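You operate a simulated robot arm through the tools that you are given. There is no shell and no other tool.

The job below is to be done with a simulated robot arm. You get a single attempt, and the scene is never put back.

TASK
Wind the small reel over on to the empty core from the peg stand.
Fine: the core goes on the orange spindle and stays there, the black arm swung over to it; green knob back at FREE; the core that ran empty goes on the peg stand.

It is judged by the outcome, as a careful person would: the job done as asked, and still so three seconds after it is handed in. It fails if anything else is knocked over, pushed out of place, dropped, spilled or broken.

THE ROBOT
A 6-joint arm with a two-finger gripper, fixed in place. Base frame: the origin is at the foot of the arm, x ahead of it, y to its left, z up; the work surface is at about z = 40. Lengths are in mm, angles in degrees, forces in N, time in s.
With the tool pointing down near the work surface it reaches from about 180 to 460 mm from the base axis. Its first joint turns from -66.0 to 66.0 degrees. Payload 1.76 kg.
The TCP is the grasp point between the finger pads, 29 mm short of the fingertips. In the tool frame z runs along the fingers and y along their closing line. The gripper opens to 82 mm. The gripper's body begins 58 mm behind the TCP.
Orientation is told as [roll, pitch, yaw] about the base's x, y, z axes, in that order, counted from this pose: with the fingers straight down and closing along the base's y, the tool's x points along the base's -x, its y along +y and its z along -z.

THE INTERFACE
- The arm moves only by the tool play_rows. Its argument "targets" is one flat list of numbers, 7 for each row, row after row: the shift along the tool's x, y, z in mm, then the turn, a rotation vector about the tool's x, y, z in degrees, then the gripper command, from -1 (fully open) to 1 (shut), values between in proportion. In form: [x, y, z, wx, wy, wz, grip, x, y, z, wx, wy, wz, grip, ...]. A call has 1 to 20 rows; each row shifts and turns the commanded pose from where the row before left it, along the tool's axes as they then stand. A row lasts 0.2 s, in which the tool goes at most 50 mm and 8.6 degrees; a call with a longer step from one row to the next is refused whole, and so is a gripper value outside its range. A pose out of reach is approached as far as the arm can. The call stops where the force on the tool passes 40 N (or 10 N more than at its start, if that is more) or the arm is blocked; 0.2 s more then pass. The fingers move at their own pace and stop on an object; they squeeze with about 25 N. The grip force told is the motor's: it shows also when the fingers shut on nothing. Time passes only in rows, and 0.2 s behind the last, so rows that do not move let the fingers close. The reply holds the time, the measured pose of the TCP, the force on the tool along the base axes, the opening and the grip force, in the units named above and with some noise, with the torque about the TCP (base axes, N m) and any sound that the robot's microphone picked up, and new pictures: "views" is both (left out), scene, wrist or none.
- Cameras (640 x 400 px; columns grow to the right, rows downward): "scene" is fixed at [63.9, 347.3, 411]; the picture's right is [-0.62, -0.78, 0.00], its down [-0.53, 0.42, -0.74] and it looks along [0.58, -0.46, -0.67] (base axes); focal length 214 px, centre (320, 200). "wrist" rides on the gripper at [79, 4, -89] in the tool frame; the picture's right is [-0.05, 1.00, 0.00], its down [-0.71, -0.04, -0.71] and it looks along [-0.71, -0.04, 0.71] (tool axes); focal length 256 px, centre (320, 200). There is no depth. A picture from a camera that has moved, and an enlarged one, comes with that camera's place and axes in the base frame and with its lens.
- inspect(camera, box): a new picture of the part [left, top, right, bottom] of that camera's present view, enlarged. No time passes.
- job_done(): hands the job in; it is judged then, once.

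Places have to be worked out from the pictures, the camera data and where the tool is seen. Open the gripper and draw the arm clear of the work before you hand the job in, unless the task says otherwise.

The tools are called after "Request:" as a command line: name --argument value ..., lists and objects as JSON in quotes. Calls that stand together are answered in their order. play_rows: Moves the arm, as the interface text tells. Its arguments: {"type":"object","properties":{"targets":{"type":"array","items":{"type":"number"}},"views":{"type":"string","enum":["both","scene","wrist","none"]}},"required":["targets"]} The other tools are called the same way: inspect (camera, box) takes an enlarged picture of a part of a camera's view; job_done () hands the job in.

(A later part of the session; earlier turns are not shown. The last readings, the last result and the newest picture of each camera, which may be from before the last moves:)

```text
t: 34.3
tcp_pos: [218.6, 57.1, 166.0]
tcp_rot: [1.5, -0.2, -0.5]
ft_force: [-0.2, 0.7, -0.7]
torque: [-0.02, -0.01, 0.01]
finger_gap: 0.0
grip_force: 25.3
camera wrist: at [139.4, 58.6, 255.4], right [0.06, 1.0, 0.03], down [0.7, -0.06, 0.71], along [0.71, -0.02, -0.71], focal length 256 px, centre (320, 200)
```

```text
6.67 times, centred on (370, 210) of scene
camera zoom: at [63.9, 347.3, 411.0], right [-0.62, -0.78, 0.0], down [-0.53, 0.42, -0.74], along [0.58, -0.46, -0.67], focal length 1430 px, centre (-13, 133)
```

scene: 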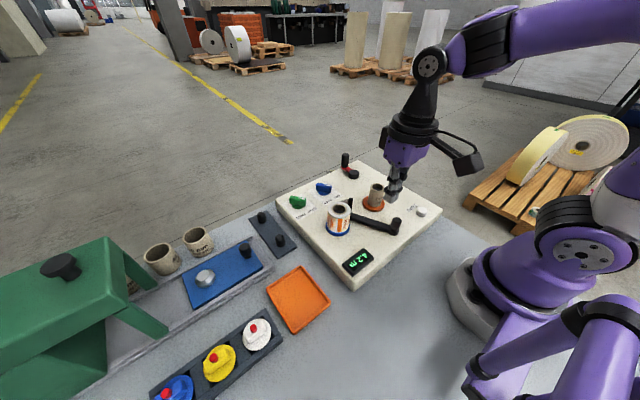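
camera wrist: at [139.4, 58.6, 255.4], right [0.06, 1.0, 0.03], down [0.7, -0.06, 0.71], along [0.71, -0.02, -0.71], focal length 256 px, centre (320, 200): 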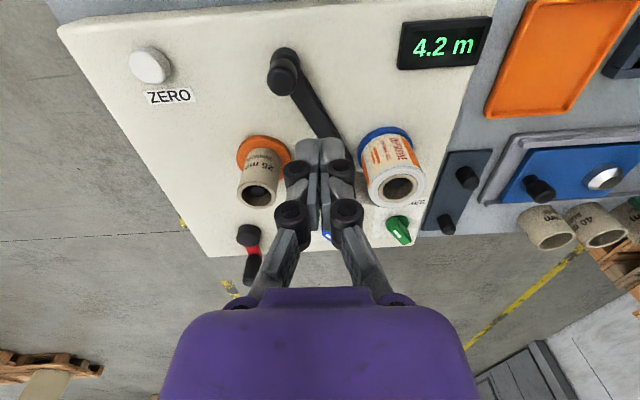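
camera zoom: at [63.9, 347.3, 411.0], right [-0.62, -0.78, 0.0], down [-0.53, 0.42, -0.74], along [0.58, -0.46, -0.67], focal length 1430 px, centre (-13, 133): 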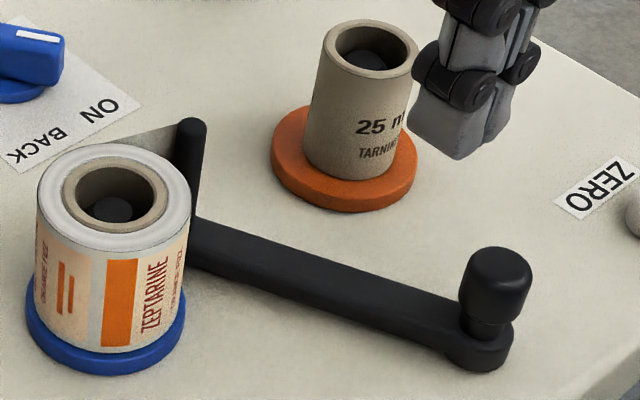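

I place the pin at about (296, 79) with its top at z≈100. I'll grip it with the fingers closing along the bar's direction (yaw ≈ −63°), which keeps them clear of the reel, and I'm moving above it first to check.

Request:
play_rows --targets '[-26, 7, 0, 1.5, 0, 0, 0.6, -26, 7, 0, 0, 0, 0, 0.3, -25.4, 8, 0, 0, 0, 0, 0.27, 0, 0, 0, 0, 0, 7, 0.27, 0, 0, 0, 0, 0, 7, 0.27, 0, 0, 0, 0, 0, 7, 0.27, 0, 0, 0, 0, 0, 7, 0.27, 0, 0, 0, 0, 0, 7, 0.27, 0, 0, 0, 0, 0, 7, 0.27, 0, 0, 0, 0, 0, 7, 0.27, 0, 0, 0, 0, 0, 7, 0.27, 0, 0, 0, 0, 0, 6.5, 0.27]' --views "both"

Request:
inspect --camera "wrist" --box '[220, 60, 420, 210]'

Request:
inspect --camera "scene" --box '[320, 150, 420, 240]'

```text
t: 36.9
tcp_pos: [297.9, 79.2, 164.4]
tcp_rot: [0.2, -0.1, -63.0]
ft_force: [-0.2, 0.0, 0.5]
torque: [-0.04, 0.01, -0.02]
finger_gap: 30.0
grip_force: 0.1
camera wrist: at [264.5, 151.0, 255.2], right [0.91, 0.41, 0.0], down [0.28, -0.65, 0.71], along [0.29, -0.65, -0.71], focal length 256 px, centre (320, 200)
```

scene: 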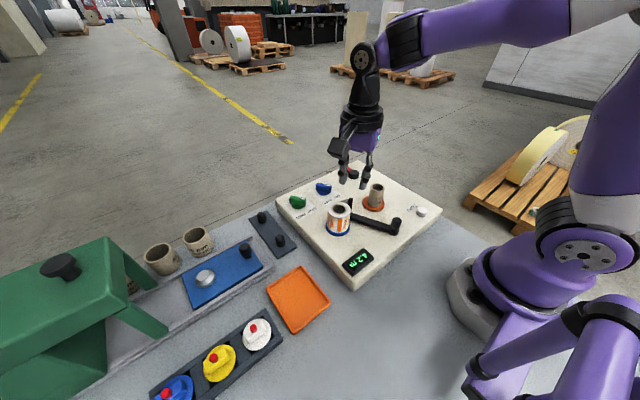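
wrist: 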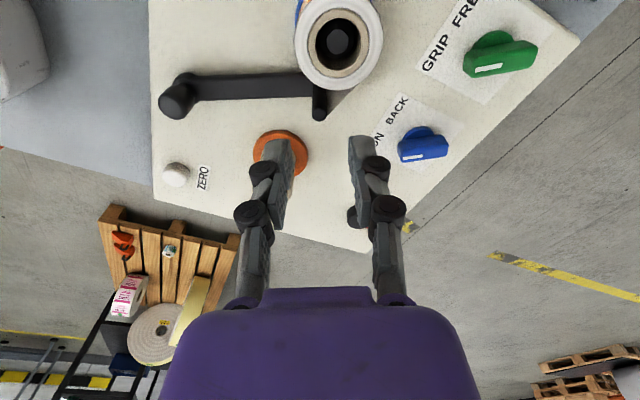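

```text
2.67 times, centred on (320, 135) of wrist
camera zoom: at [264.5, 151.0, 255.2], right [0.91, 0.41, 0.0], down [0.28, -0.65, 0.71], along [0.29, -0.65, -0.71], focal length 683 px, centre (320, 373)
```

zoom: 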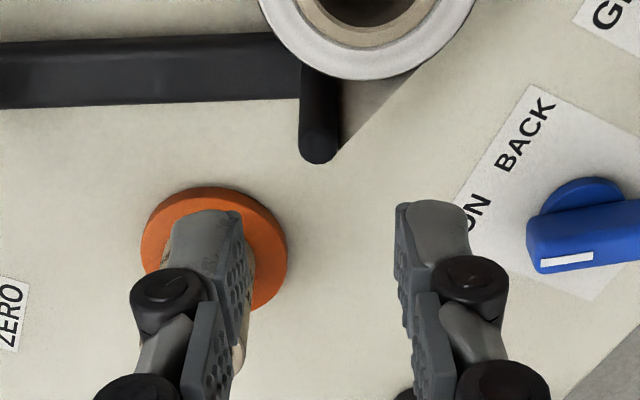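

```text
4.44 times, centred on (370, 195) of scene
camera zoom: at [63.9, 347.3, 411.0], right [-0.62, -0.78, 0.0], down [-0.53, 0.42, -0.74], along [0.58, -0.46, -0.67], focal length 953 px, centre (98, 222)
```

zoom: 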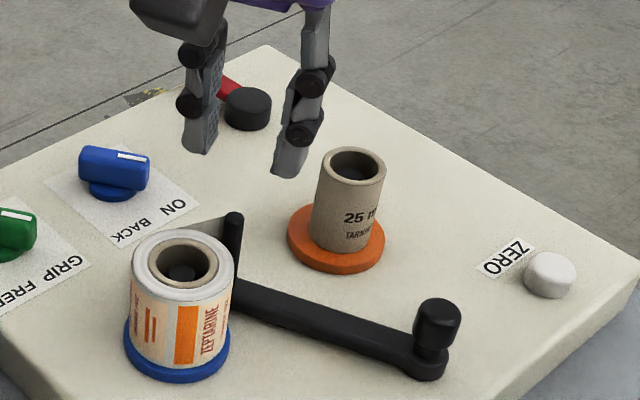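

From here the bar is about 14 mm wide at 26°, and the tape leaves the pin on its outer side toward the reel, so I won't touch the pin. Instead I'll straddle the bar itself about 68 mm from the pivot (yaw +26°) and swing it about the pivot.

Request:
play_rows --targets '[0, 0, 0, 0, 0, -8, 0.36, 0, 0, 0, 0, 0, -8, 0.36, 0, 0, 0, 0, 0, -8, 0.36, 0, 0, 0, 0, 0, -8, 0.36, 0, 0, 0, 0, 0, -8, 0.36, 0, 0, 0, 0, 0, -8, 0.36, 0, 0, 0, 0, 0, -8, 0.36, 0, 0, 0, 0, 0, -8, 0.36, 0, 0, 0, 0, 0, -8, 0.36, 0, 0, 0, 0, 0, -8, 0.36, 0, 0, 0, 0, 0, -8.5, 0.36, 19, 0.3, 10, 0, 0, 0, 0.36, 19, 0.3, 10, 0, 0, 0, 0.36]' --views "both"

Request:
inspect --camera "wrist" --box '[220, 40, 420, 190]'

Request:
inspect --camera "scene" --box '[320, 150, 420, 240]'

```text
t: 39.7
tcp_pos: [262.4, 62.0, 144.9]
tcp_rot: [0.0, -0.2, 25.7]
ft_force: [-0.8, -0.1, -0.2]
torque: [0.0, 0.01, 0.02]
finger_gap: 26.0
grip_force: 0.1
camera wrist: at [188.4, 32.7, 234.5], right [-0.38, 0.92, 0.0], down [0.65, 0.27, 0.71], along [0.66, 0.27, -0.7], focal length 256 px, centre (320, 200)
```

scene: 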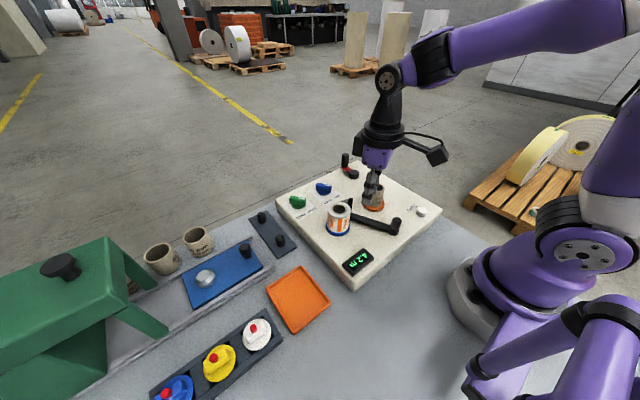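
wrist: 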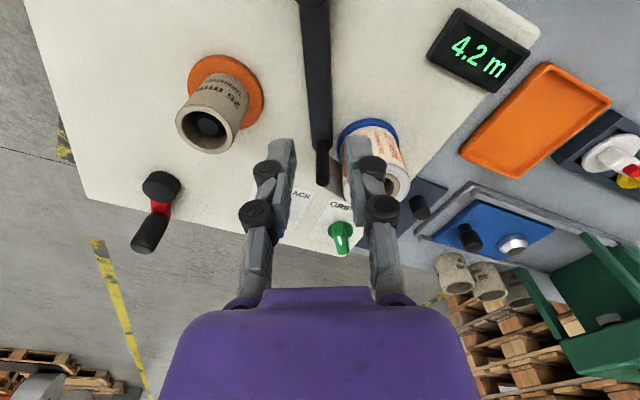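

```text
2.67 times, centred on (320, 115) of wrist
camera zoom: at [188.4, 32.7, 234.5], right [-0.38, 0.92, 0.0], down [0.65, 0.27, 0.71], along [0.66, 0.27, -0.7], focal length 683 px, centre (320, 427)
```

zoom: 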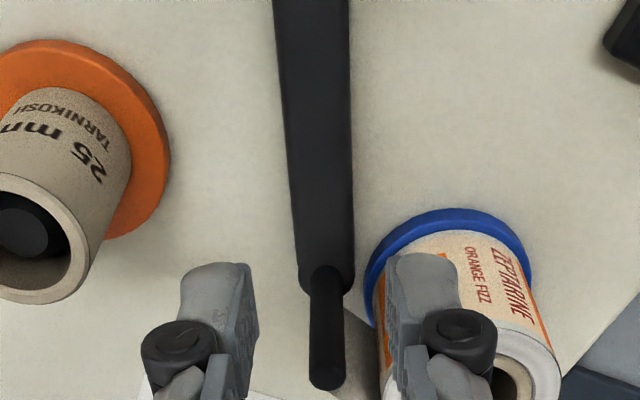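

```text
4.44 times, centred on (370, 195) of scene
camera zoom: at [63.9, 347.3, 411.0], right [-0.62, -0.78, 0.0], down [-0.53, 0.42, -0.74], along [0.58, -0.46, -0.67], focal length 953 px, centre (98, 222)
```

zoom: 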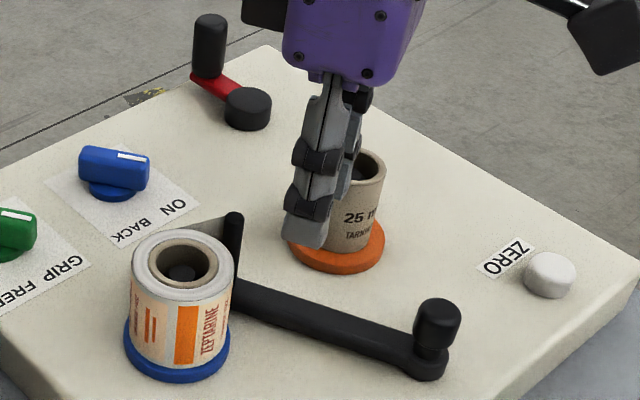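

The bar runs straight between the fingers and is centred at my radius. I'm going down to TCP z≈77, with the fingertips at about 48, and closing on it.

Request:
play_rows --targets '[0, 0, 20, 0, 0, 0, 0.36, 0, 0, 20, 0, 0, 0, 0.36, 0, 0, 18, 0, 0, 0, 0.36, 0, 0, 10, 0, 0, 0, 0.36, 0, 0, 0, 0, 0, 0, 0.5, 0, 0, 0, 0, 0, 0, 0.8, 0, 0, 0, 0, 0, 0, 0.8]' --views "both"

Request:
inspect --camera "wrist" --box '[220, 40, 420, 190]'

Request:
inspect --camera "scene" --box '[320, 170, 420, 260]'

```text
t: 41.3
tcp_pos: [262.1, 62.9, 75.8]
tcp_rot: [0.0, -0.1, 25.6]
ft_force: [1.2, 1.8, -7.6]
torque: [0.17, -0.25, 0.01]
finger_gap: 17.7
grip_force: 36.3
camera wrist: at [188.5, 32.4, 165.7], right [-0.38, 0.92, 0.0], down [0.65, 0.27, 0.71], along [0.66, 0.27, -0.7], focal length 256 px, centre (320, 200)
```

scene: 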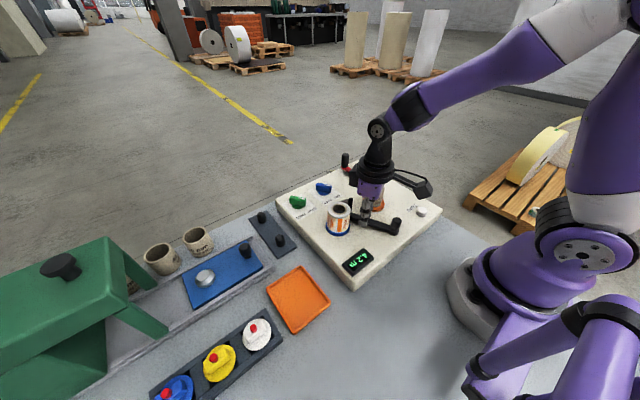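
wrist: 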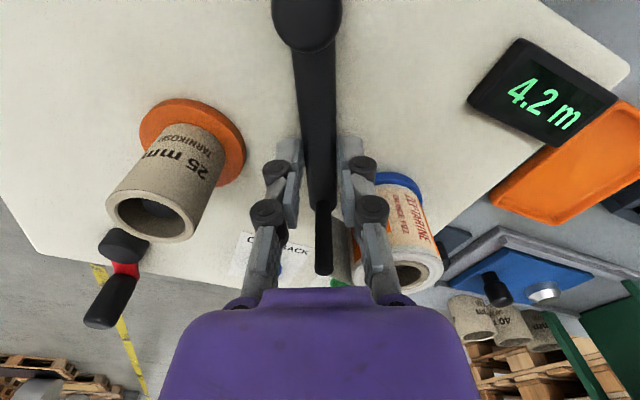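

```text
2.67 times, centred on (320, 115) of wrist
camera zoom: at [188.5, 32.4, 165.7], right [-0.38, 0.92, 0.0], down [0.65, 0.27, 0.71], along [0.66, 0.27, -0.7], focal length 683 px, centre (320, 427)
```

zoom: 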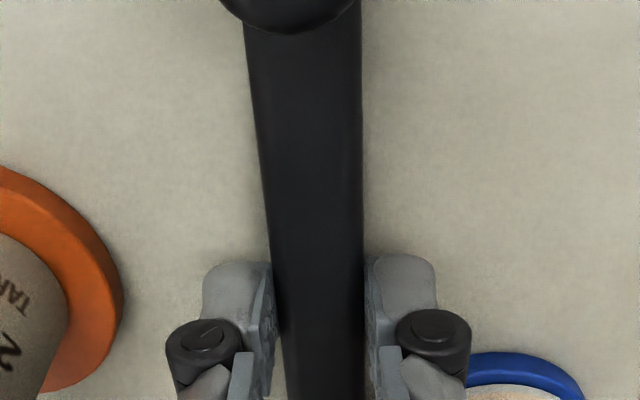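

```text
4.44 times, centred on (370, 215) of scene
camera zoom: at [63.9, 347.3, 411.0], right [-0.62, -0.78, 0.0], down [-0.53, 0.42, -0.74], along [0.58, -0.46, -0.67], focal length 953 px, centre (98, 133)
```

zoom: 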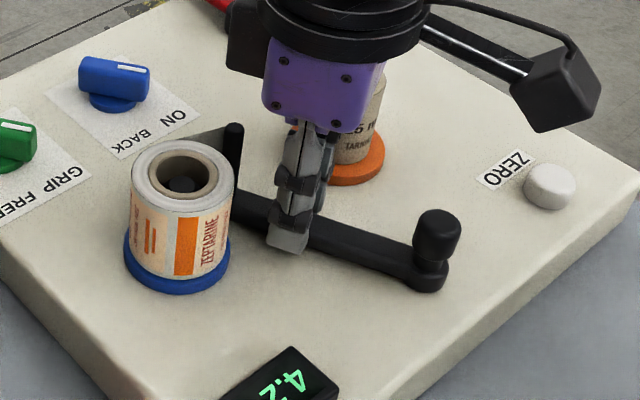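

The bar is gripped at 17.7 mm wide. Next I try a slow swing about the pivot: three rows of 2° toward the orange spindle.

Request:
play_rows --targets '[0.04, -2.33, 0, 0, 0, 2, 0.8, 0.04, -2.33, 0, 0, 0, 2, 0.8, 0.04, -2.33, 0, 0, 0, 2, 0.8]' --views "both"

Request:
inspect --camera "scene" --box '[320, 170, 420, 260]'

```text
t: 41.8
tcp_pos: [262.0, 63.2, 75.6]
tcp_rot: [0.4, 0.0, 23.3]
ft_force: [1.3, 2.1, 0.3]
torque: [-0.01, 0.05, 0.01]
finger_gap: 17.8
grip_force: 36.1
stopped in row 2: the force on the tool passed its limit at 46 N (the readings are from after the stop); the commanded pose is now the measured one
camera wrist: at [187.9, 34.3, 165.9], right [-0.35, 0.94, 0.01], down [0.66, 0.24, 0.71], along [0.66, 0.25, -0.71], focal length 256 px, centre (320, 200)
```

scene: 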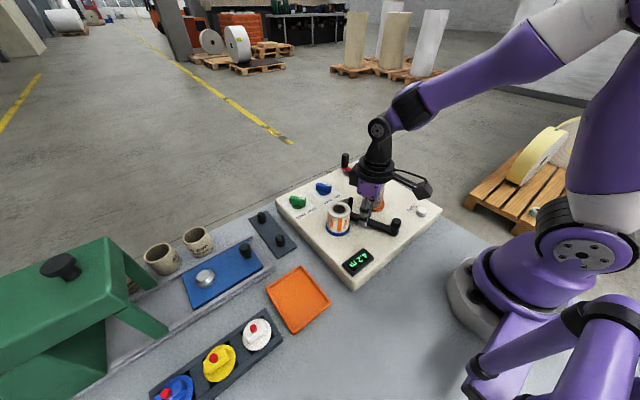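
wrist: 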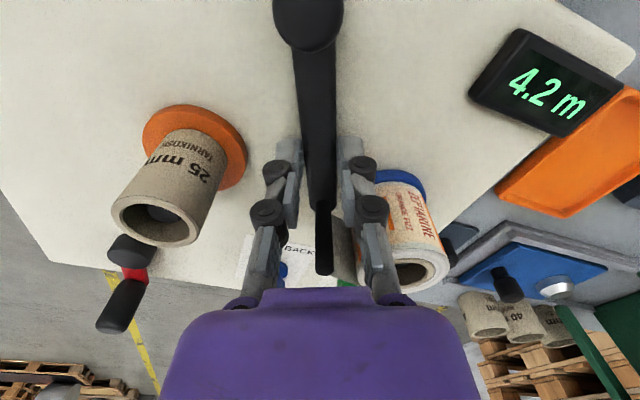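

```text
4.44 times, centred on (370, 215) of scene
camera zoom: at [63.9, 347.3, 411.0], right [-0.62, -0.78, 0.0], down [-0.53, 0.42, -0.74], along [0.58, -0.46, -0.67], focal length 953 px, centre (98, 133)
```

zoom: 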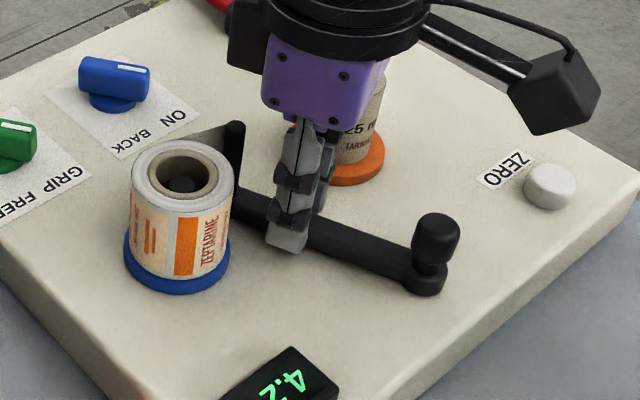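

The tool turned 2.3° with the bar while the TCP stayed put. The knob end seems to have shifted slightly while the pin did not, so the pivot may be at the pin end. I'm zooming in to check.

Request:
inspect --camera "scene" --box '[370, 200, 430, 250]'

Request:
inspect --camera "scene" --box '[325, 180, 385, 230]'

Request:
inspect --camera "wrist" --box '[220, 0, 420, 150]'

```text
8.00 times, centred on (400, 225) of scene
camera zoom: at [63.9, 347.3, 411.0], right [-0.62, -0.78, 0.0], down [-0.53, 0.42, -0.74], along [0.58, -0.46, -0.67], focal length 1716 px, centre (-320, 0)
```

zoom: 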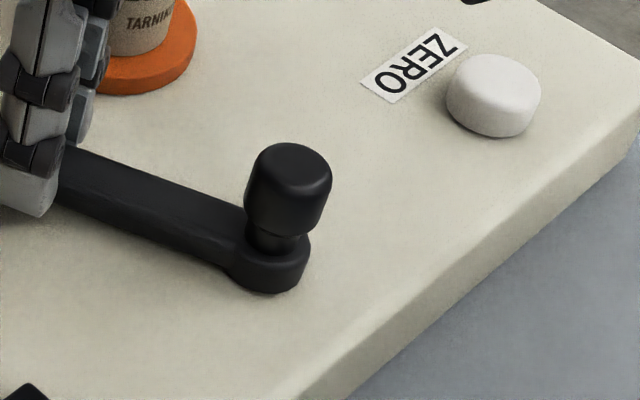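

```text
8.00 times, centred on (355, 205) of scene
camera zoom: at [63.9, 347.3, 411.0], right [-0.62, -0.78, 0.0], down [-0.53, 0.42, -0.74], along [0.58, -0.46, -0.67], focal length 1716 px, centre (40, 160)
```

zoom: 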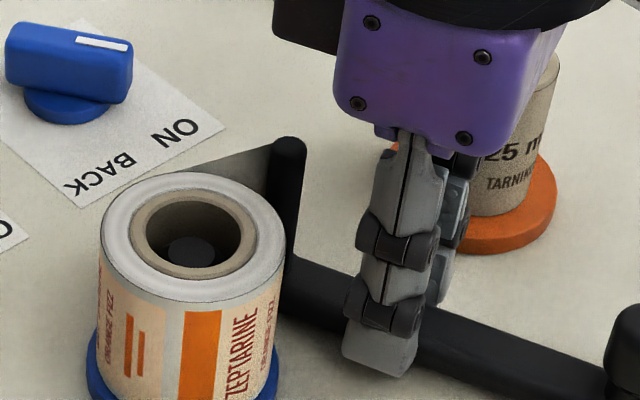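

```text
2.67 times, centred on (320, 75) of wrist
camera zoom: at [187.9, 34.3, 165.9], right [-0.35, 0.94, 0.01], down [0.66, 0.24, 0.71], along [0.66, 0.25, -0.71], focal length 683 px, centre (320, 533)
```

zoom: 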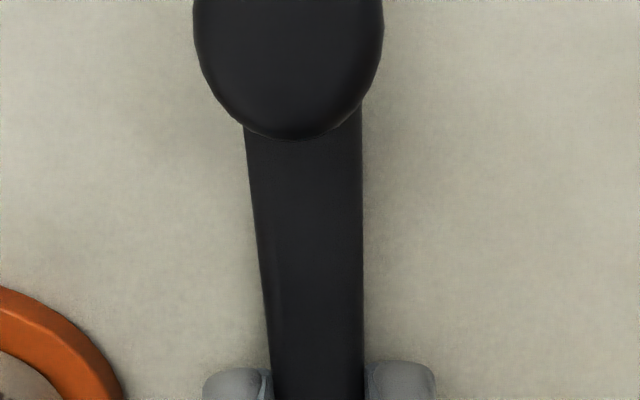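

Both ends moved oppositely: the bar turned about its middle, so it's a lever pivoted near (249, 56), with the knob end as the handle and the pin end carrying the tape. That explains why pushing at the middle did nothing. I'm releasing it, rising and going round to the −y side of the knob.

Request:
play_rows --targets '[0, 0, 0, 0, 0, 0, 0.5, 0, 0, 0, 0, 0, 0, 0.3, 0, 0, -20, 0.4, 0, 0, 0.3, 0, 0, -30, 0, 0, 0, 0.3, 0, 0, -25, 0, 0, 6, 0.6, 0, 0, 0, 0, 0, 6, 1, 0, 0, 0, 0, 0, 6, 1, 0, 0, 0, 0, 0, 5.3, 1, 21, -19, 0, 0, 0, 0, 1, 21, -19, 0, 0, 0, 0, 1, 20, -19, 0, 0, 0, 0, 1]' --views "both"

Request:
inspect --camera "scene" --box '[320, 160, 440, 260]'

Request:
inspect --camera "wrist" --box '[220, 40, 420, 190]'

```text
t: 44.2
tcp_pos: [201.3, 5.8, 150.5]
tcp_rot: [0.2, -0.1, 0.0]
ft_force: [0.7, 0.0, 0.0]
torque: [-0.02, 0.0, 0.04]
finger_gap: 0.0
grip_force: 25.0
camera wrist: at [121.7, 8.8, 240.6], right [0.05, 1.0, 0.0], down [0.7, -0.04, 0.71], along [0.71, -0.04, -0.71], focal length 256 px, centre (320, 200)
```

scene: 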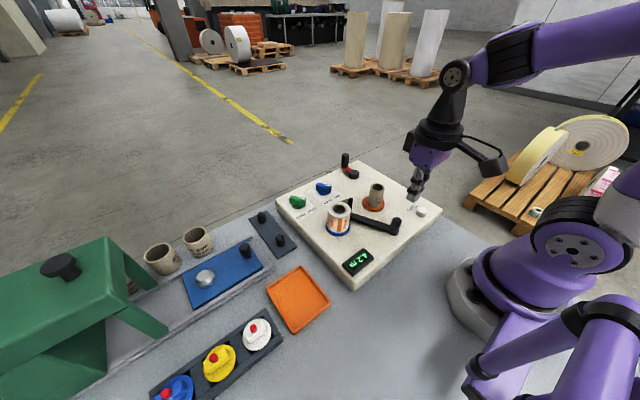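
wrist: 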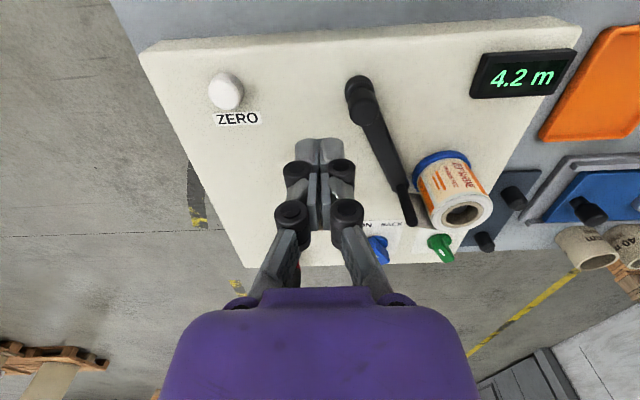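

```text
4.00 times, centred on (380, 210) of scene
camera zoom: at [63.9, 347.3, 411.0], right [-0.62, -0.78, 0.0], down [-0.53, 0.42, -0.74], along [0.58, -0.46, -0.67], focal length 858 px, centre (80, 160)
```

zoom: 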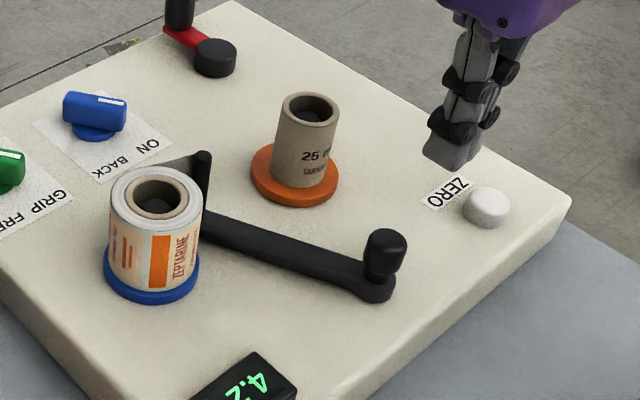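

```text
2.67 times, centred on (320, 115) of wrist
camera zoom: at [121.7, 8.8, 240.6], right [0.05, 1.0, 0.0], down [0.7, -0.04, 0.71], along [0.71, -0.04, -0.71], focal length 683 px, centre (320, 427)
```

zoom: 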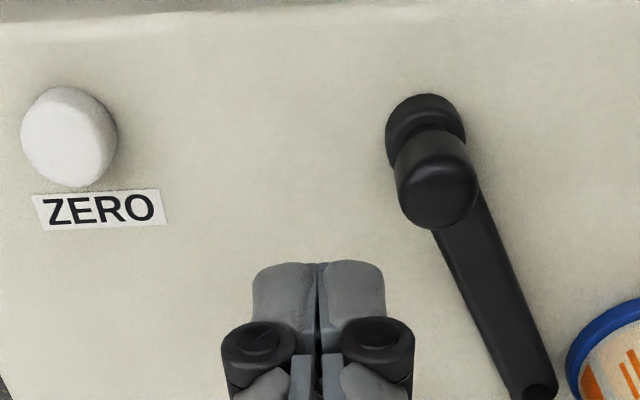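

After release the bar went back to 26°, so something holds it elastically. I'll test by pushing the knob itself toward +y, which separates a mid-pivot from a knob pivot. I'm lowering beside it first.

Request:
play_rows --targets '[0, 0, 20, 0, 0, 0, 1, 0, 0, 20, 0, 0, 0, 1, 0, 0, 17, 0, 0, 0, 1, 0, 2, 0, 0, 0, 0, 1, 0, 2, 0, 0, 0, 0, 1]' --views "wrist"

Request:
inspect --camera "scene" --box '[350, 180, 430, 240]'

Request:
inspect --camera "wrist" --box '[240, 60, 440, 210]'

```text
t: 45.4
tcp_pos: [201.4, 9.3, 93.7]
tcp_rot: [0.1, -0.1, 0.1]
ft_force: [-0.3, -0.4, 0.6]
torque: [-0.03, -0.03, 0.03]
finger_gap: 0.0
grip_force: 24.4
camera wrist: at [121.5, 12.9, 183.8], right [0.05, 1.0, 0.0], down [0.7, -0.04, 0.71], along [0.71, -0.04, -0.71], focal length 256 px, centre (320, 200)
```

wrist: 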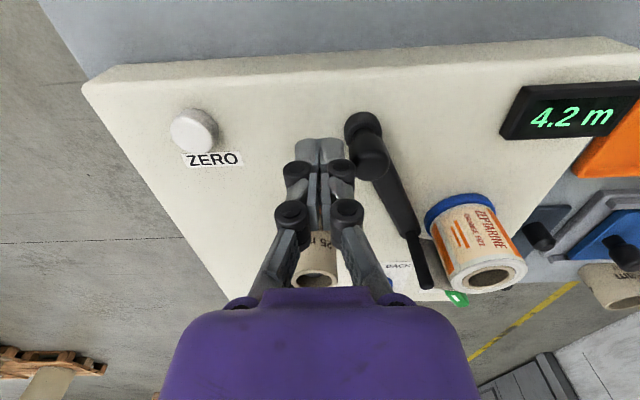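

```text
6.67 times, centred on (390, 210) of scene
camera zoom: at [63.9, 347.3, 411.0], right [-0.62, -0.78, 0.0], down [-0.53, 0.42, -0.74], along [0.58, -0.46, -0.67], focal length 1430 px, centre (-147, 133)
```

zoom: 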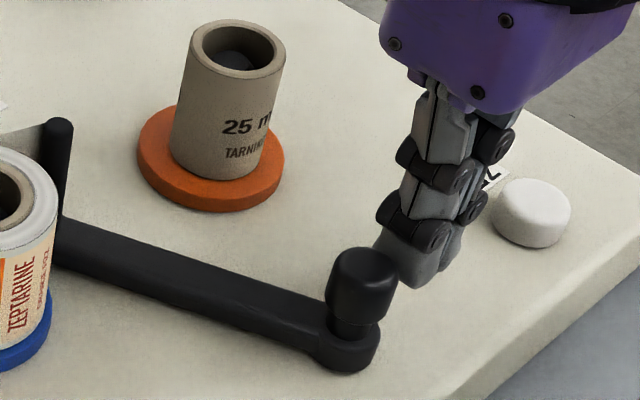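

```text
2.67 times, centred on (340, 135) of wrist
camera zoom: at [121.5, 12.9, 183.8], right [0.05, 1.0, 0.0], down [0.7, -0.04, 0.71], along [0.71, -0.04, -0.71], focal length 683 px, centre (267, 373)
```

zoom: 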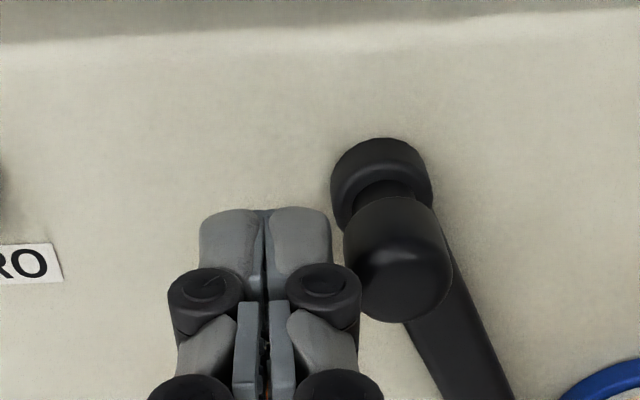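

The fingers are beside the knob. I'm pushing gently toward +y, 1 mm per row.

Request:
play_rows --targets '[0, 2, 0, 0, 0, 0, 1, 0, 1, 0, 0, 0, 0, 1, 0, 1, 0, 0, 0, 0, 1, 0, 1, 0, 0, 0, 0, 1]' --views "none"

Request:
inspect --camera "scene" --box '[350, 180, 430, 240]'

```text
t: 46.4
tcp_pos: [199.7, 15.2, 93.2]
tcp_rot: [0.0, -0.1, 0.0]
ft_force: [-0.3, -2.1, 1.8]
torque: [-0.03, 0.04, 0.02]
finger_gap: 0.0
grip_force: 24.8
```

```text
6.67 times, centred on (390, 210) of scene
camera zoom: at [63.9, 347.3, 411.0], right [-0.62, -0.78, 0.0], down [-0.53, 0.42, -0.74], along [0.58, -0.46, -0.67], focal length 1430 px, centre (-147, 133)
```

zoom: 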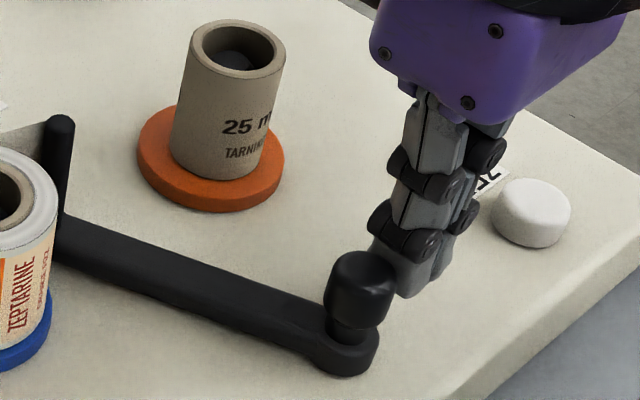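

Contact is just starting, at about 2 N. I'm continuing the push.

Request:
play_rows --targets '[0, 1, 0, 0, 0, 0, 1, 0, 1, 0, 0, 0, 0, 1, 0, 1, 0, 0, 0, 0, 1, 0, 1, 0, 0, 0, 0, 1]' --views "none"

Request:
inspect --camera "scene" --box '[350, 180, 430, 240]'

```text
t: 47.4
tcp_pos: [199.7, 18.5, 93.9]
tcp_rot: [0.1, -0.1, -0.1]
ft_force: [-1.9, -1.6, 0.6]
torque: [-0.03, 0.02, 0.03]
finger_gap: 0.0
grip_force: 24.8
```

```text
6.67 times, centred on (390, 210) of scene
camera zoom: at [63.9, 347.3, 411.0], right [-0.62, -0.78, 0.0], down [-0.53, 0.42, -0.74], along [0.58, -0.46, -0.67], focal length 1430 px, centre (-147, 133)
```

zoom: 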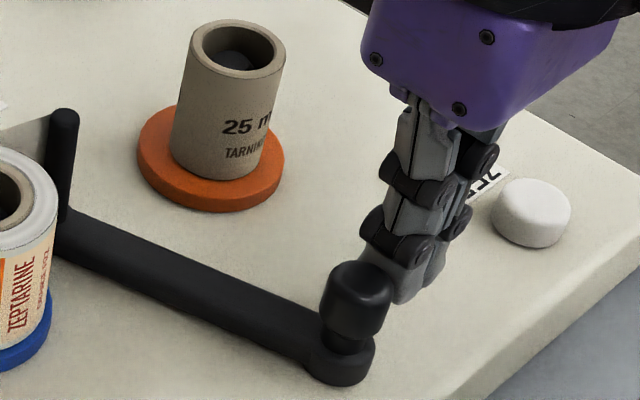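

The knob moves easily with about 2 N and the pin end swings the other way, so it is a lever pivoted at its middle. I'm pushing the knob onward toward +y.

Request:
play_rows --targets '[0, 2, 0, 0, 0, 0, 1, 0, 2, 0, 0, 0, 0, 1, 0, 2, 0, 0, 0, 0, 1, 0, 2, 0, 0, 0, 0, 1, 0, 2, 0, 0, 0, 0, 1, 0, 2, 0, 0, 0, 0, 1, 0, 2, 0, 0, 0, 0, 1, 0, 2, 0, 0, 0, 0, 1]' --views "both"

Request:
inspect --camera "scene" --box '[330, 170, 430, 250]'

```text
t: 49.2
tcp_pos: [201.3, 35.2, 94.1]
tcp_rot: [0.2, -0.1, 0.0]
ft_force: [-0.2, -1.1, 0.7]
torque: [-0.04, 0.01, 0.02]
finger_gap: 0.0
grip_force: 25.1
camera wrist: at [120.7, 38.9, 183.4], right [0.05, 1.0, 0.0], down [0.7, -0.04, 0.71], along [0.71, -0.04, -0.71], focal length 256 px, centre (320, 200)
```

scene: 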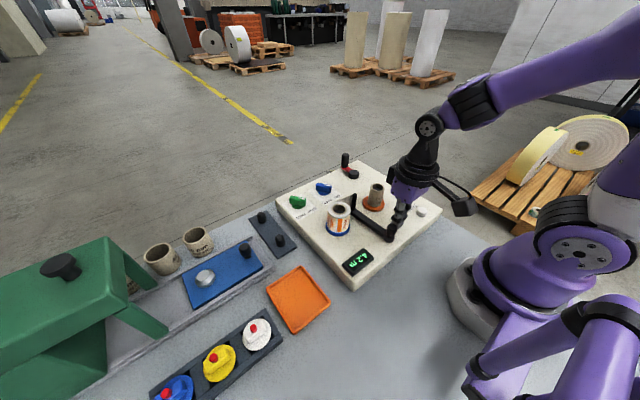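
wrist: 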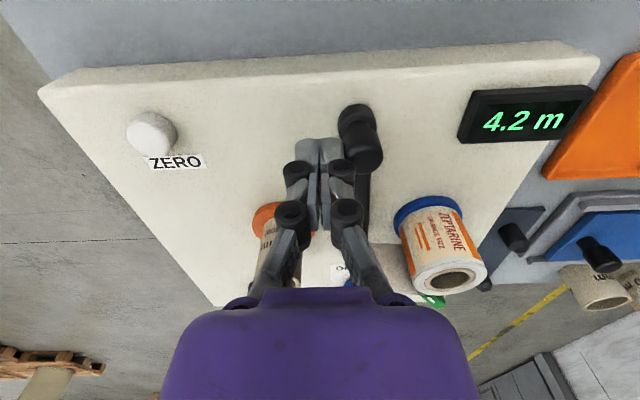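

```text
5.00 times, centred on (380, 210) of scene
camera zoom: at [63.9, 347.3, 411.0], right [-0.62, -0.78, 0.0], down [-0.53, 0.42, -0.74], along [0.58, -0.46, -0.67], focal length 1072 px, centre (20, 150)
```

zoom: 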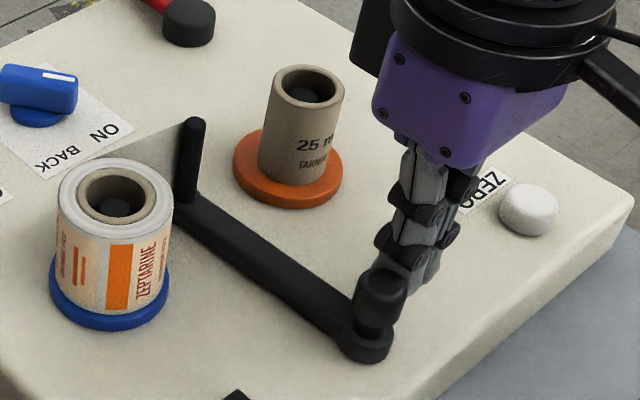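

The lever is swinging and the tape follows the pin. I'm continuing the push until it resists.

Request:
play_rows --targets '[0, 2, 0, 0, 0, 0, 1, 0, 2, 0, 0, 0, 0, 1, 0, 2, 0, 0, 0, 0, 1, 0, 2, 0, 0, 0, 0, 1, 0, 2, 0, 0, 0, 0, 1, 0, 2, 0, 0, 0, 0, 1]' --views "both"

Request:
inspect --camera "scene" --box '[330, 170, 430, 250]'

```text
t: 50.6
tcp_pos: [201.0, 46.5, 93.8]
tcp_rot: [0.1, -0.2, 0.0]
ft_force: [-0.6, -0.6, 0.3]
torque: [-0.01, 0.02, -0.01]
finger_gap: 0.2
grip_force: 24.9
camera wrist: at [121.0, 50.6, 183.6], right [0.05, 1.0, 0.0], down [0.7, -0.04, 0.71], along [0.71, -0.04, -0.71], focal length 256 px, centre (320, 200)
```

scene: 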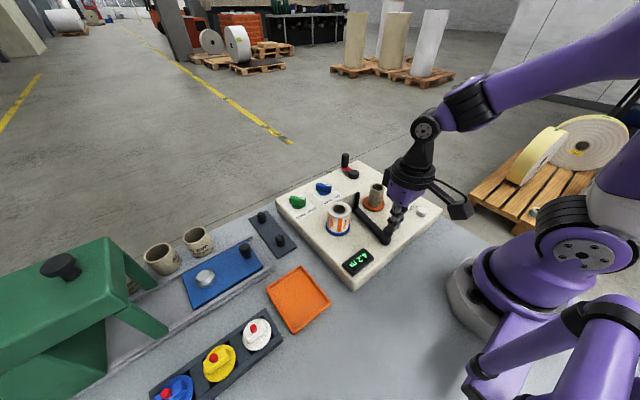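
wrist: 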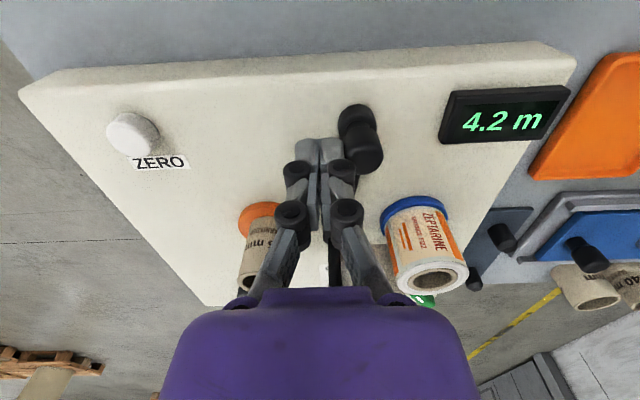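

```text
5.00 times, centred on (380, 210) of scene
camera zoom: at [63.9, 347.3, 411.0], right [-0.62, -0.78, 0.0], down [-0.53, 0.42, -0.74], along [0.58, -0.46, -0.67], focal length 1072 px, centre (20, 150)
```

zoom: 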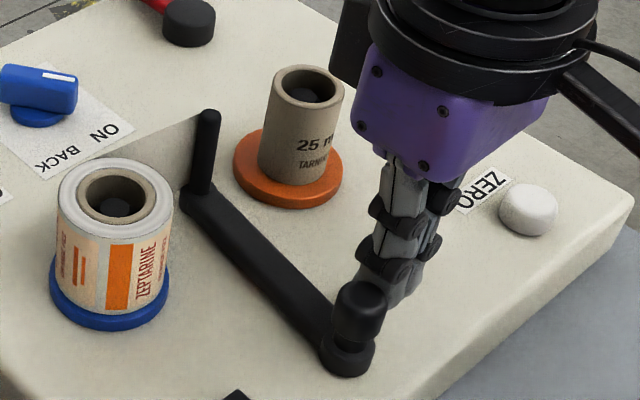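

The pin is closing in on the core and the force is still low. I'm continuing.

Request:
play_rows --targets '[0, 2, 0, 0, 0, 0, 1, 0, 2, 0, 0, 0, 0, 1, 0, 2, 0, 0, 0, 0, 1, 0, 2, 0, 0, 0, 0, 1, 0, 2, 0, 0, 0, 0, 1, 0, 2, 0, 0, 0, 0, 1]' --views "both"

Request:
inspect --camera "scene" --box '[330, 170, 430, 250]'

```text
t: 52.0
tcp_pos: [200.3, 59.0, 94.4]
tcp_rot: [0.0, -0.1, -0.1]
ft_force: [-0.3, 0.4, 0.1]
torque: [-0.02, 0.02, 0.0]
finger_gap: 0.1
grip_force: 24.8
camera wrist: at [120.9, 62.2, 184.3], right [0.05, 1.0, 0.0], down [0.7, -0.04, 0.71], along [0.71, -0.04, -0.71], focal length 256 px, centre (320, 200)
```

scene: 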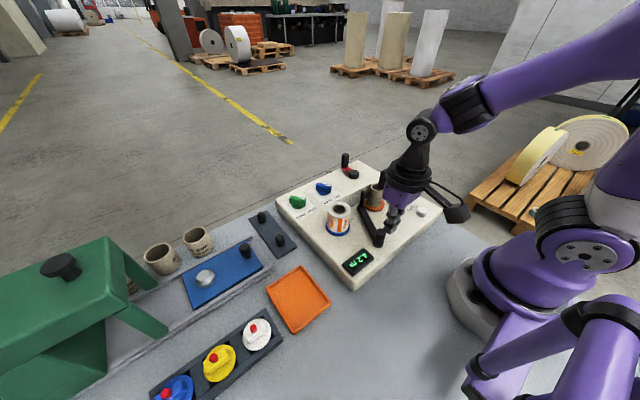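
wrist: 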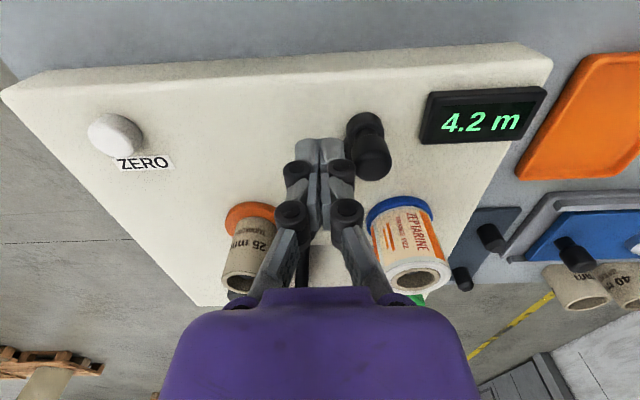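

```text
5.00 times, centred on (380, 210) of scene
camera zoom: at [63.9, 347.3, 411.0], right [-0.62, -0.78, 0.0], down [-0.53, 0.42, -0.74], along [0.58, -0.46, -0.67], focal length 1072 px, centre (20, 150)
```

zoom: 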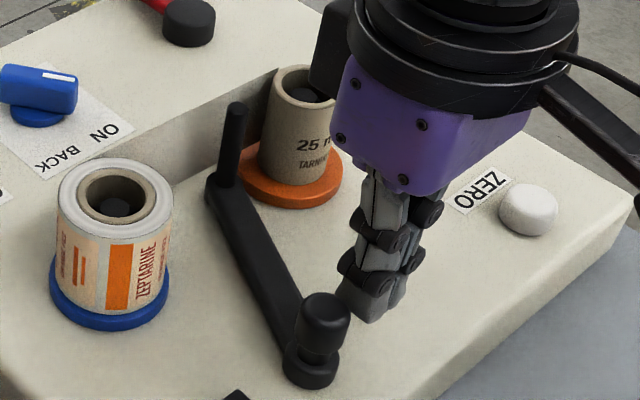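

The arm snapped over to the orange side by itself: the knob is clear of my fingers, and the tape now runs straight from the reel to the new core. I'm rising clear and taking a good look.

Request:
play_rows --targets '[0, -3, -5, 0, 0, 0, 1, 0, 0, -30, 0, 0, 0, 1, 0, 0, -35, 0, 0, 0, 1, -10, -20, -20, 0, 0, 0, 0.4, -30, -25, 0, 0, 0, 0, 0, -30, -25, 0, 0, 0, 0, 0]' --views "both"

Request:
inspect --camera "scene" --box '[310, 150, 430, 250]'

Request:
inspect --camera "wrist" --box '[260, 0, 480, 160]'

```text
t: 53.4
tcp_pos: [267.4, -14.8, 181.2]
tcp_rot: [0.0, -0.1, 0.0]
ft_force: [0.1, 0.6, -0.3]
torque: [-0.02, -0.04, 0.02]
finger_gap: 40.8
grip_force: 0.2
camera wrist: at [188.8, -10.7, 271.8], right [0.05, 1.0, 0.0], down [0.7, -0.04, 0.71], along [0.71, -0.04, -0.71], focal length 256 px, centre (320, 200)
```

scene: 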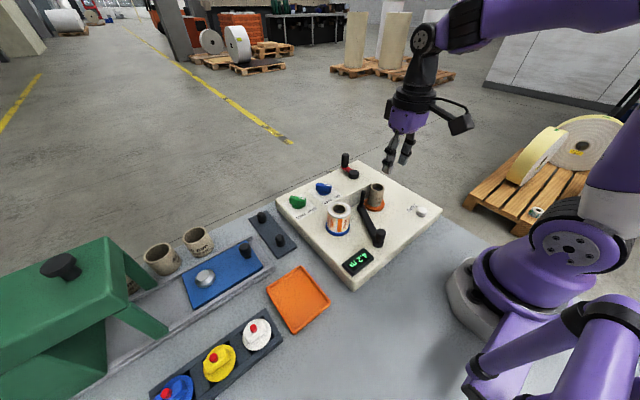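
wrist: 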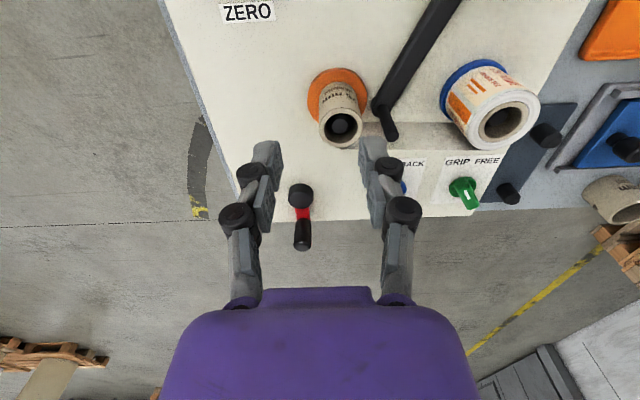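

```text
4.00 times, centred on (370, 200) of scene
camera zoom: at [63.8, 347.3, 411.0], right [-0.62, -0.78, 0.0], down [-0.53, 0.42, -0.74], along [0.58, -0.46, -0.67], focal length 858 px, centre (120, 200)
```

zoom: 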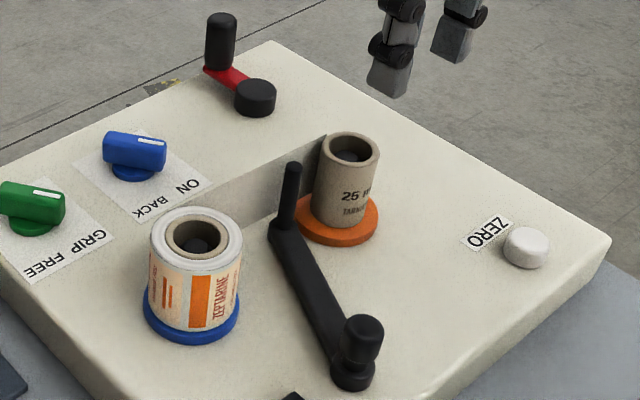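

```text
2.50 times, centred on (370, 80) of wrist
camera zoom: at [188.8, -10.7, 271.8], right [0.05, 1.0, 0.0], down [0.7, -0.04, 0.71], along [0.71, -0.04, -0.71], focal length 640 px, centre (195, 500)
```

zoom: 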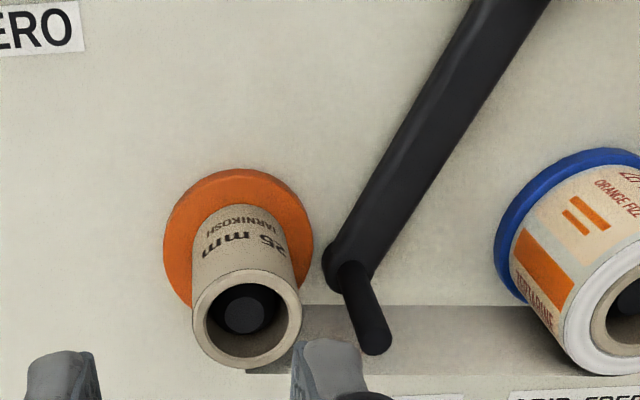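

The lever now rests on the core's side and the tape spans from reel to core, so the setup is right. Next is the crank: I'm moving over it to locate its hub and handle.

Request:
play_rows --targets '[-30, -7.5, 0, 0, 0, 0, -0.2, -35, -7.5, 0, 0, 0, 0, -0.2, -35, -7.5, 0, 0, 0, 0, -0.2, -30, -7, 0, 0, 0, 0, -0.2]' --views "both"

Request:
inspect --camera "wrist" --box '[220, 60, 420, 210]'

Request:
inspect --camera "scene" --box '[320, 130, 400, 190]'

```text
t: 54.4
tcp_pos: [399.4, -45.4, 184.2]
tcp_rot: [0.1, 0.0, 0.0]
ft_force: [0.0, -0.7, -0.1]
torque: [0.04, 0.01, 0.01]
finger_gap: 49.2
grip_force: 0.1
camera wrist: at [319.8, -41.3, 273.9], right [0.05, 1.0, 0.0], down [0.71, -0.04, 0.71], along [0.71, -0.04, -0.71], focal length 256 px, centre (320, 200)
```

scene: 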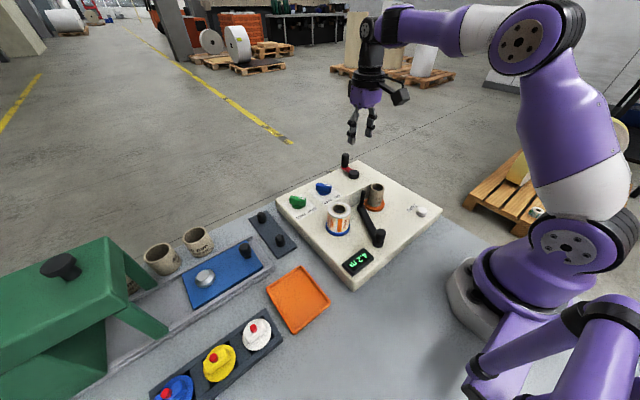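
wrist: 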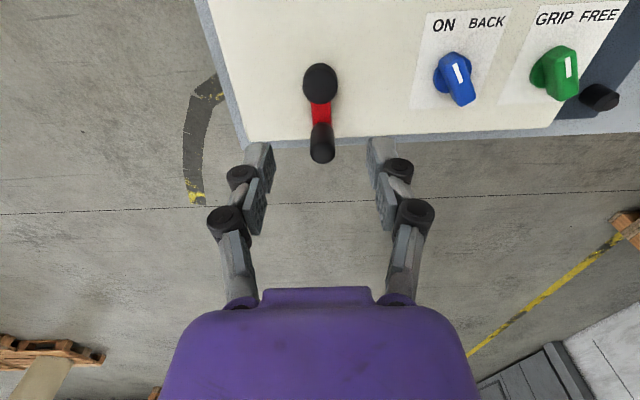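

```text
2.67 times, centred on (320, 135) of wrist
camera zoom: at [319.8, -41.3, 273.9], right [0.05, 1.0, 0.0], down [0.71, -0.04, 0.71], along [0.71, -0.04, -0.71], focal length 683 px, centre (320, 373)
```

zoom: 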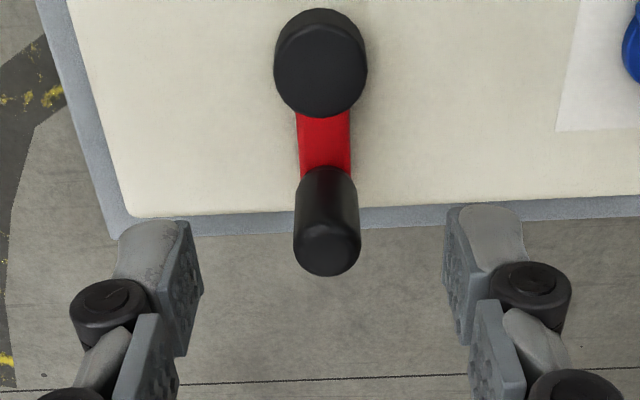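

```text
6.67 times, centred on (360, 160) of scene
camera zoom: at [63.9, 347.3, 411.0], right [-0.62, -0.78, 0.0], down [-0.53, 0.42, -0.74], along [0.58, -0.46, -0.67], focal length 1430 px, centre (53, 467)
```

zoom: 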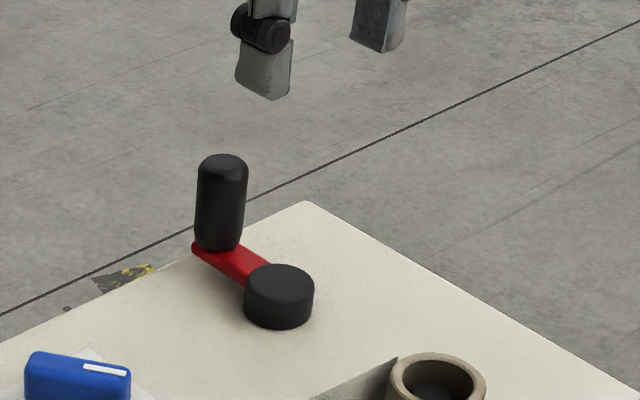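

I place the hub at (402, −46) with its top at z≈57 and the handle at (442, −45.5) with its top at z≈95, so the crank radius is 40 mm. I'm moving over the handle.

Request:
play_rows --targets '[-22, 0, 15, 0, 0, 0, -0.2, -20.6, 0, 20, 0, 0, 0, -0.2, 0, 0, 14, 0, 0, 0, -0.2]' --views "both"

Request:
inspect --camera "wrist" --box '[220, 60, 420, 210]'

Request:
inspect --camera "scene" --box '[310, 120, 400, 190]'

```text
t: 55.2
tcp_pos: [442.2, -46.3, 134.9]
tcp_rot: [0.1, -0.1, 0.0]
ft_force: [-0.1, -0.5, -0.4]
torque: [-0.01, 0.0, 0.02]
finger_gap: 49.2
grip_force: 0.0
camera wrist: at [362.7, -41.8, 224.6], right [0.05, 1.0, 0.0], down [0.7, -0.04, 0.71], along [0.71, -0.04, -0.71], focal length 256 px, centre (320, 200)
```

scene: 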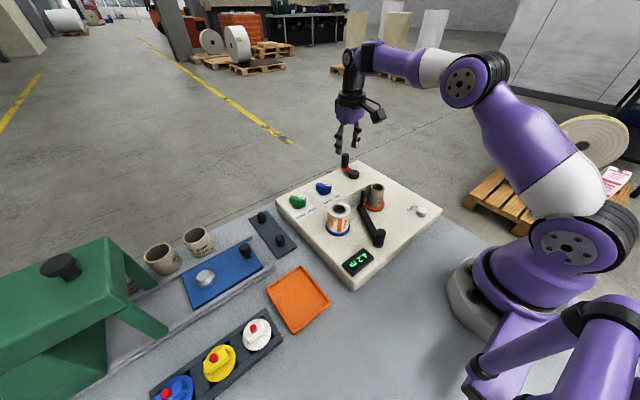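
wrist: 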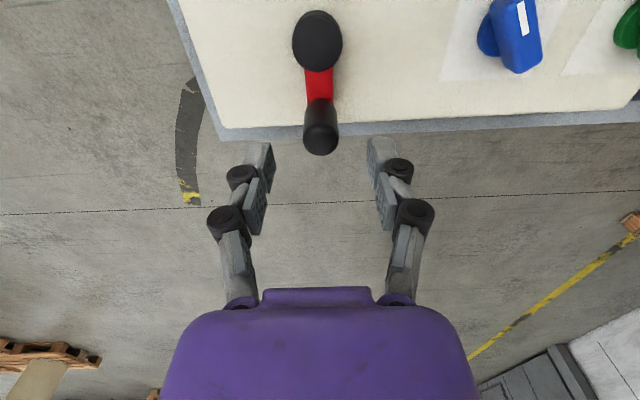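

```text
2.67 times, centred on (320, 135) of wrist
camera zoom: at [362.7, -41.8, 224.6], right [0.05, 1.0, 0.0], down [0.7, -0.04, 0.71], along [0.71, -0.04, -0.71], focal length 683 px, centre (320, 373)
```

zoom: 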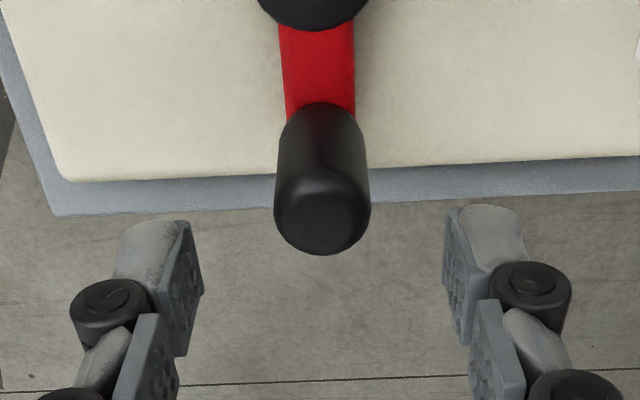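

```text
5.71 times, centred on (355, 155) of scene
camera zoom: at [63.9, 347.3, 411.0], right [-0.62, -0.78, 0.0], down [-0.53, 0.42, -0.74], along [0.58, -0.46, -0.67], focal length 1226 px, centre (120, 457)
```

zoom: 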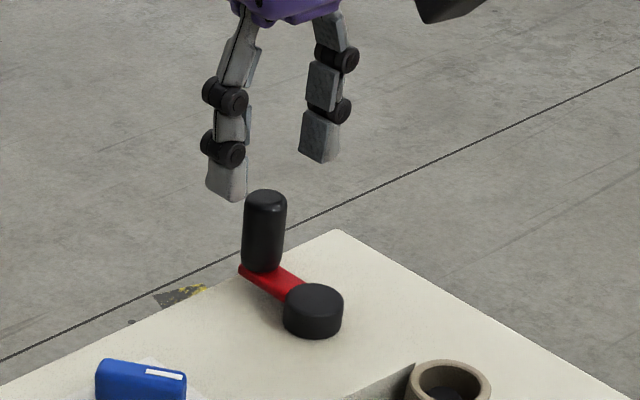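

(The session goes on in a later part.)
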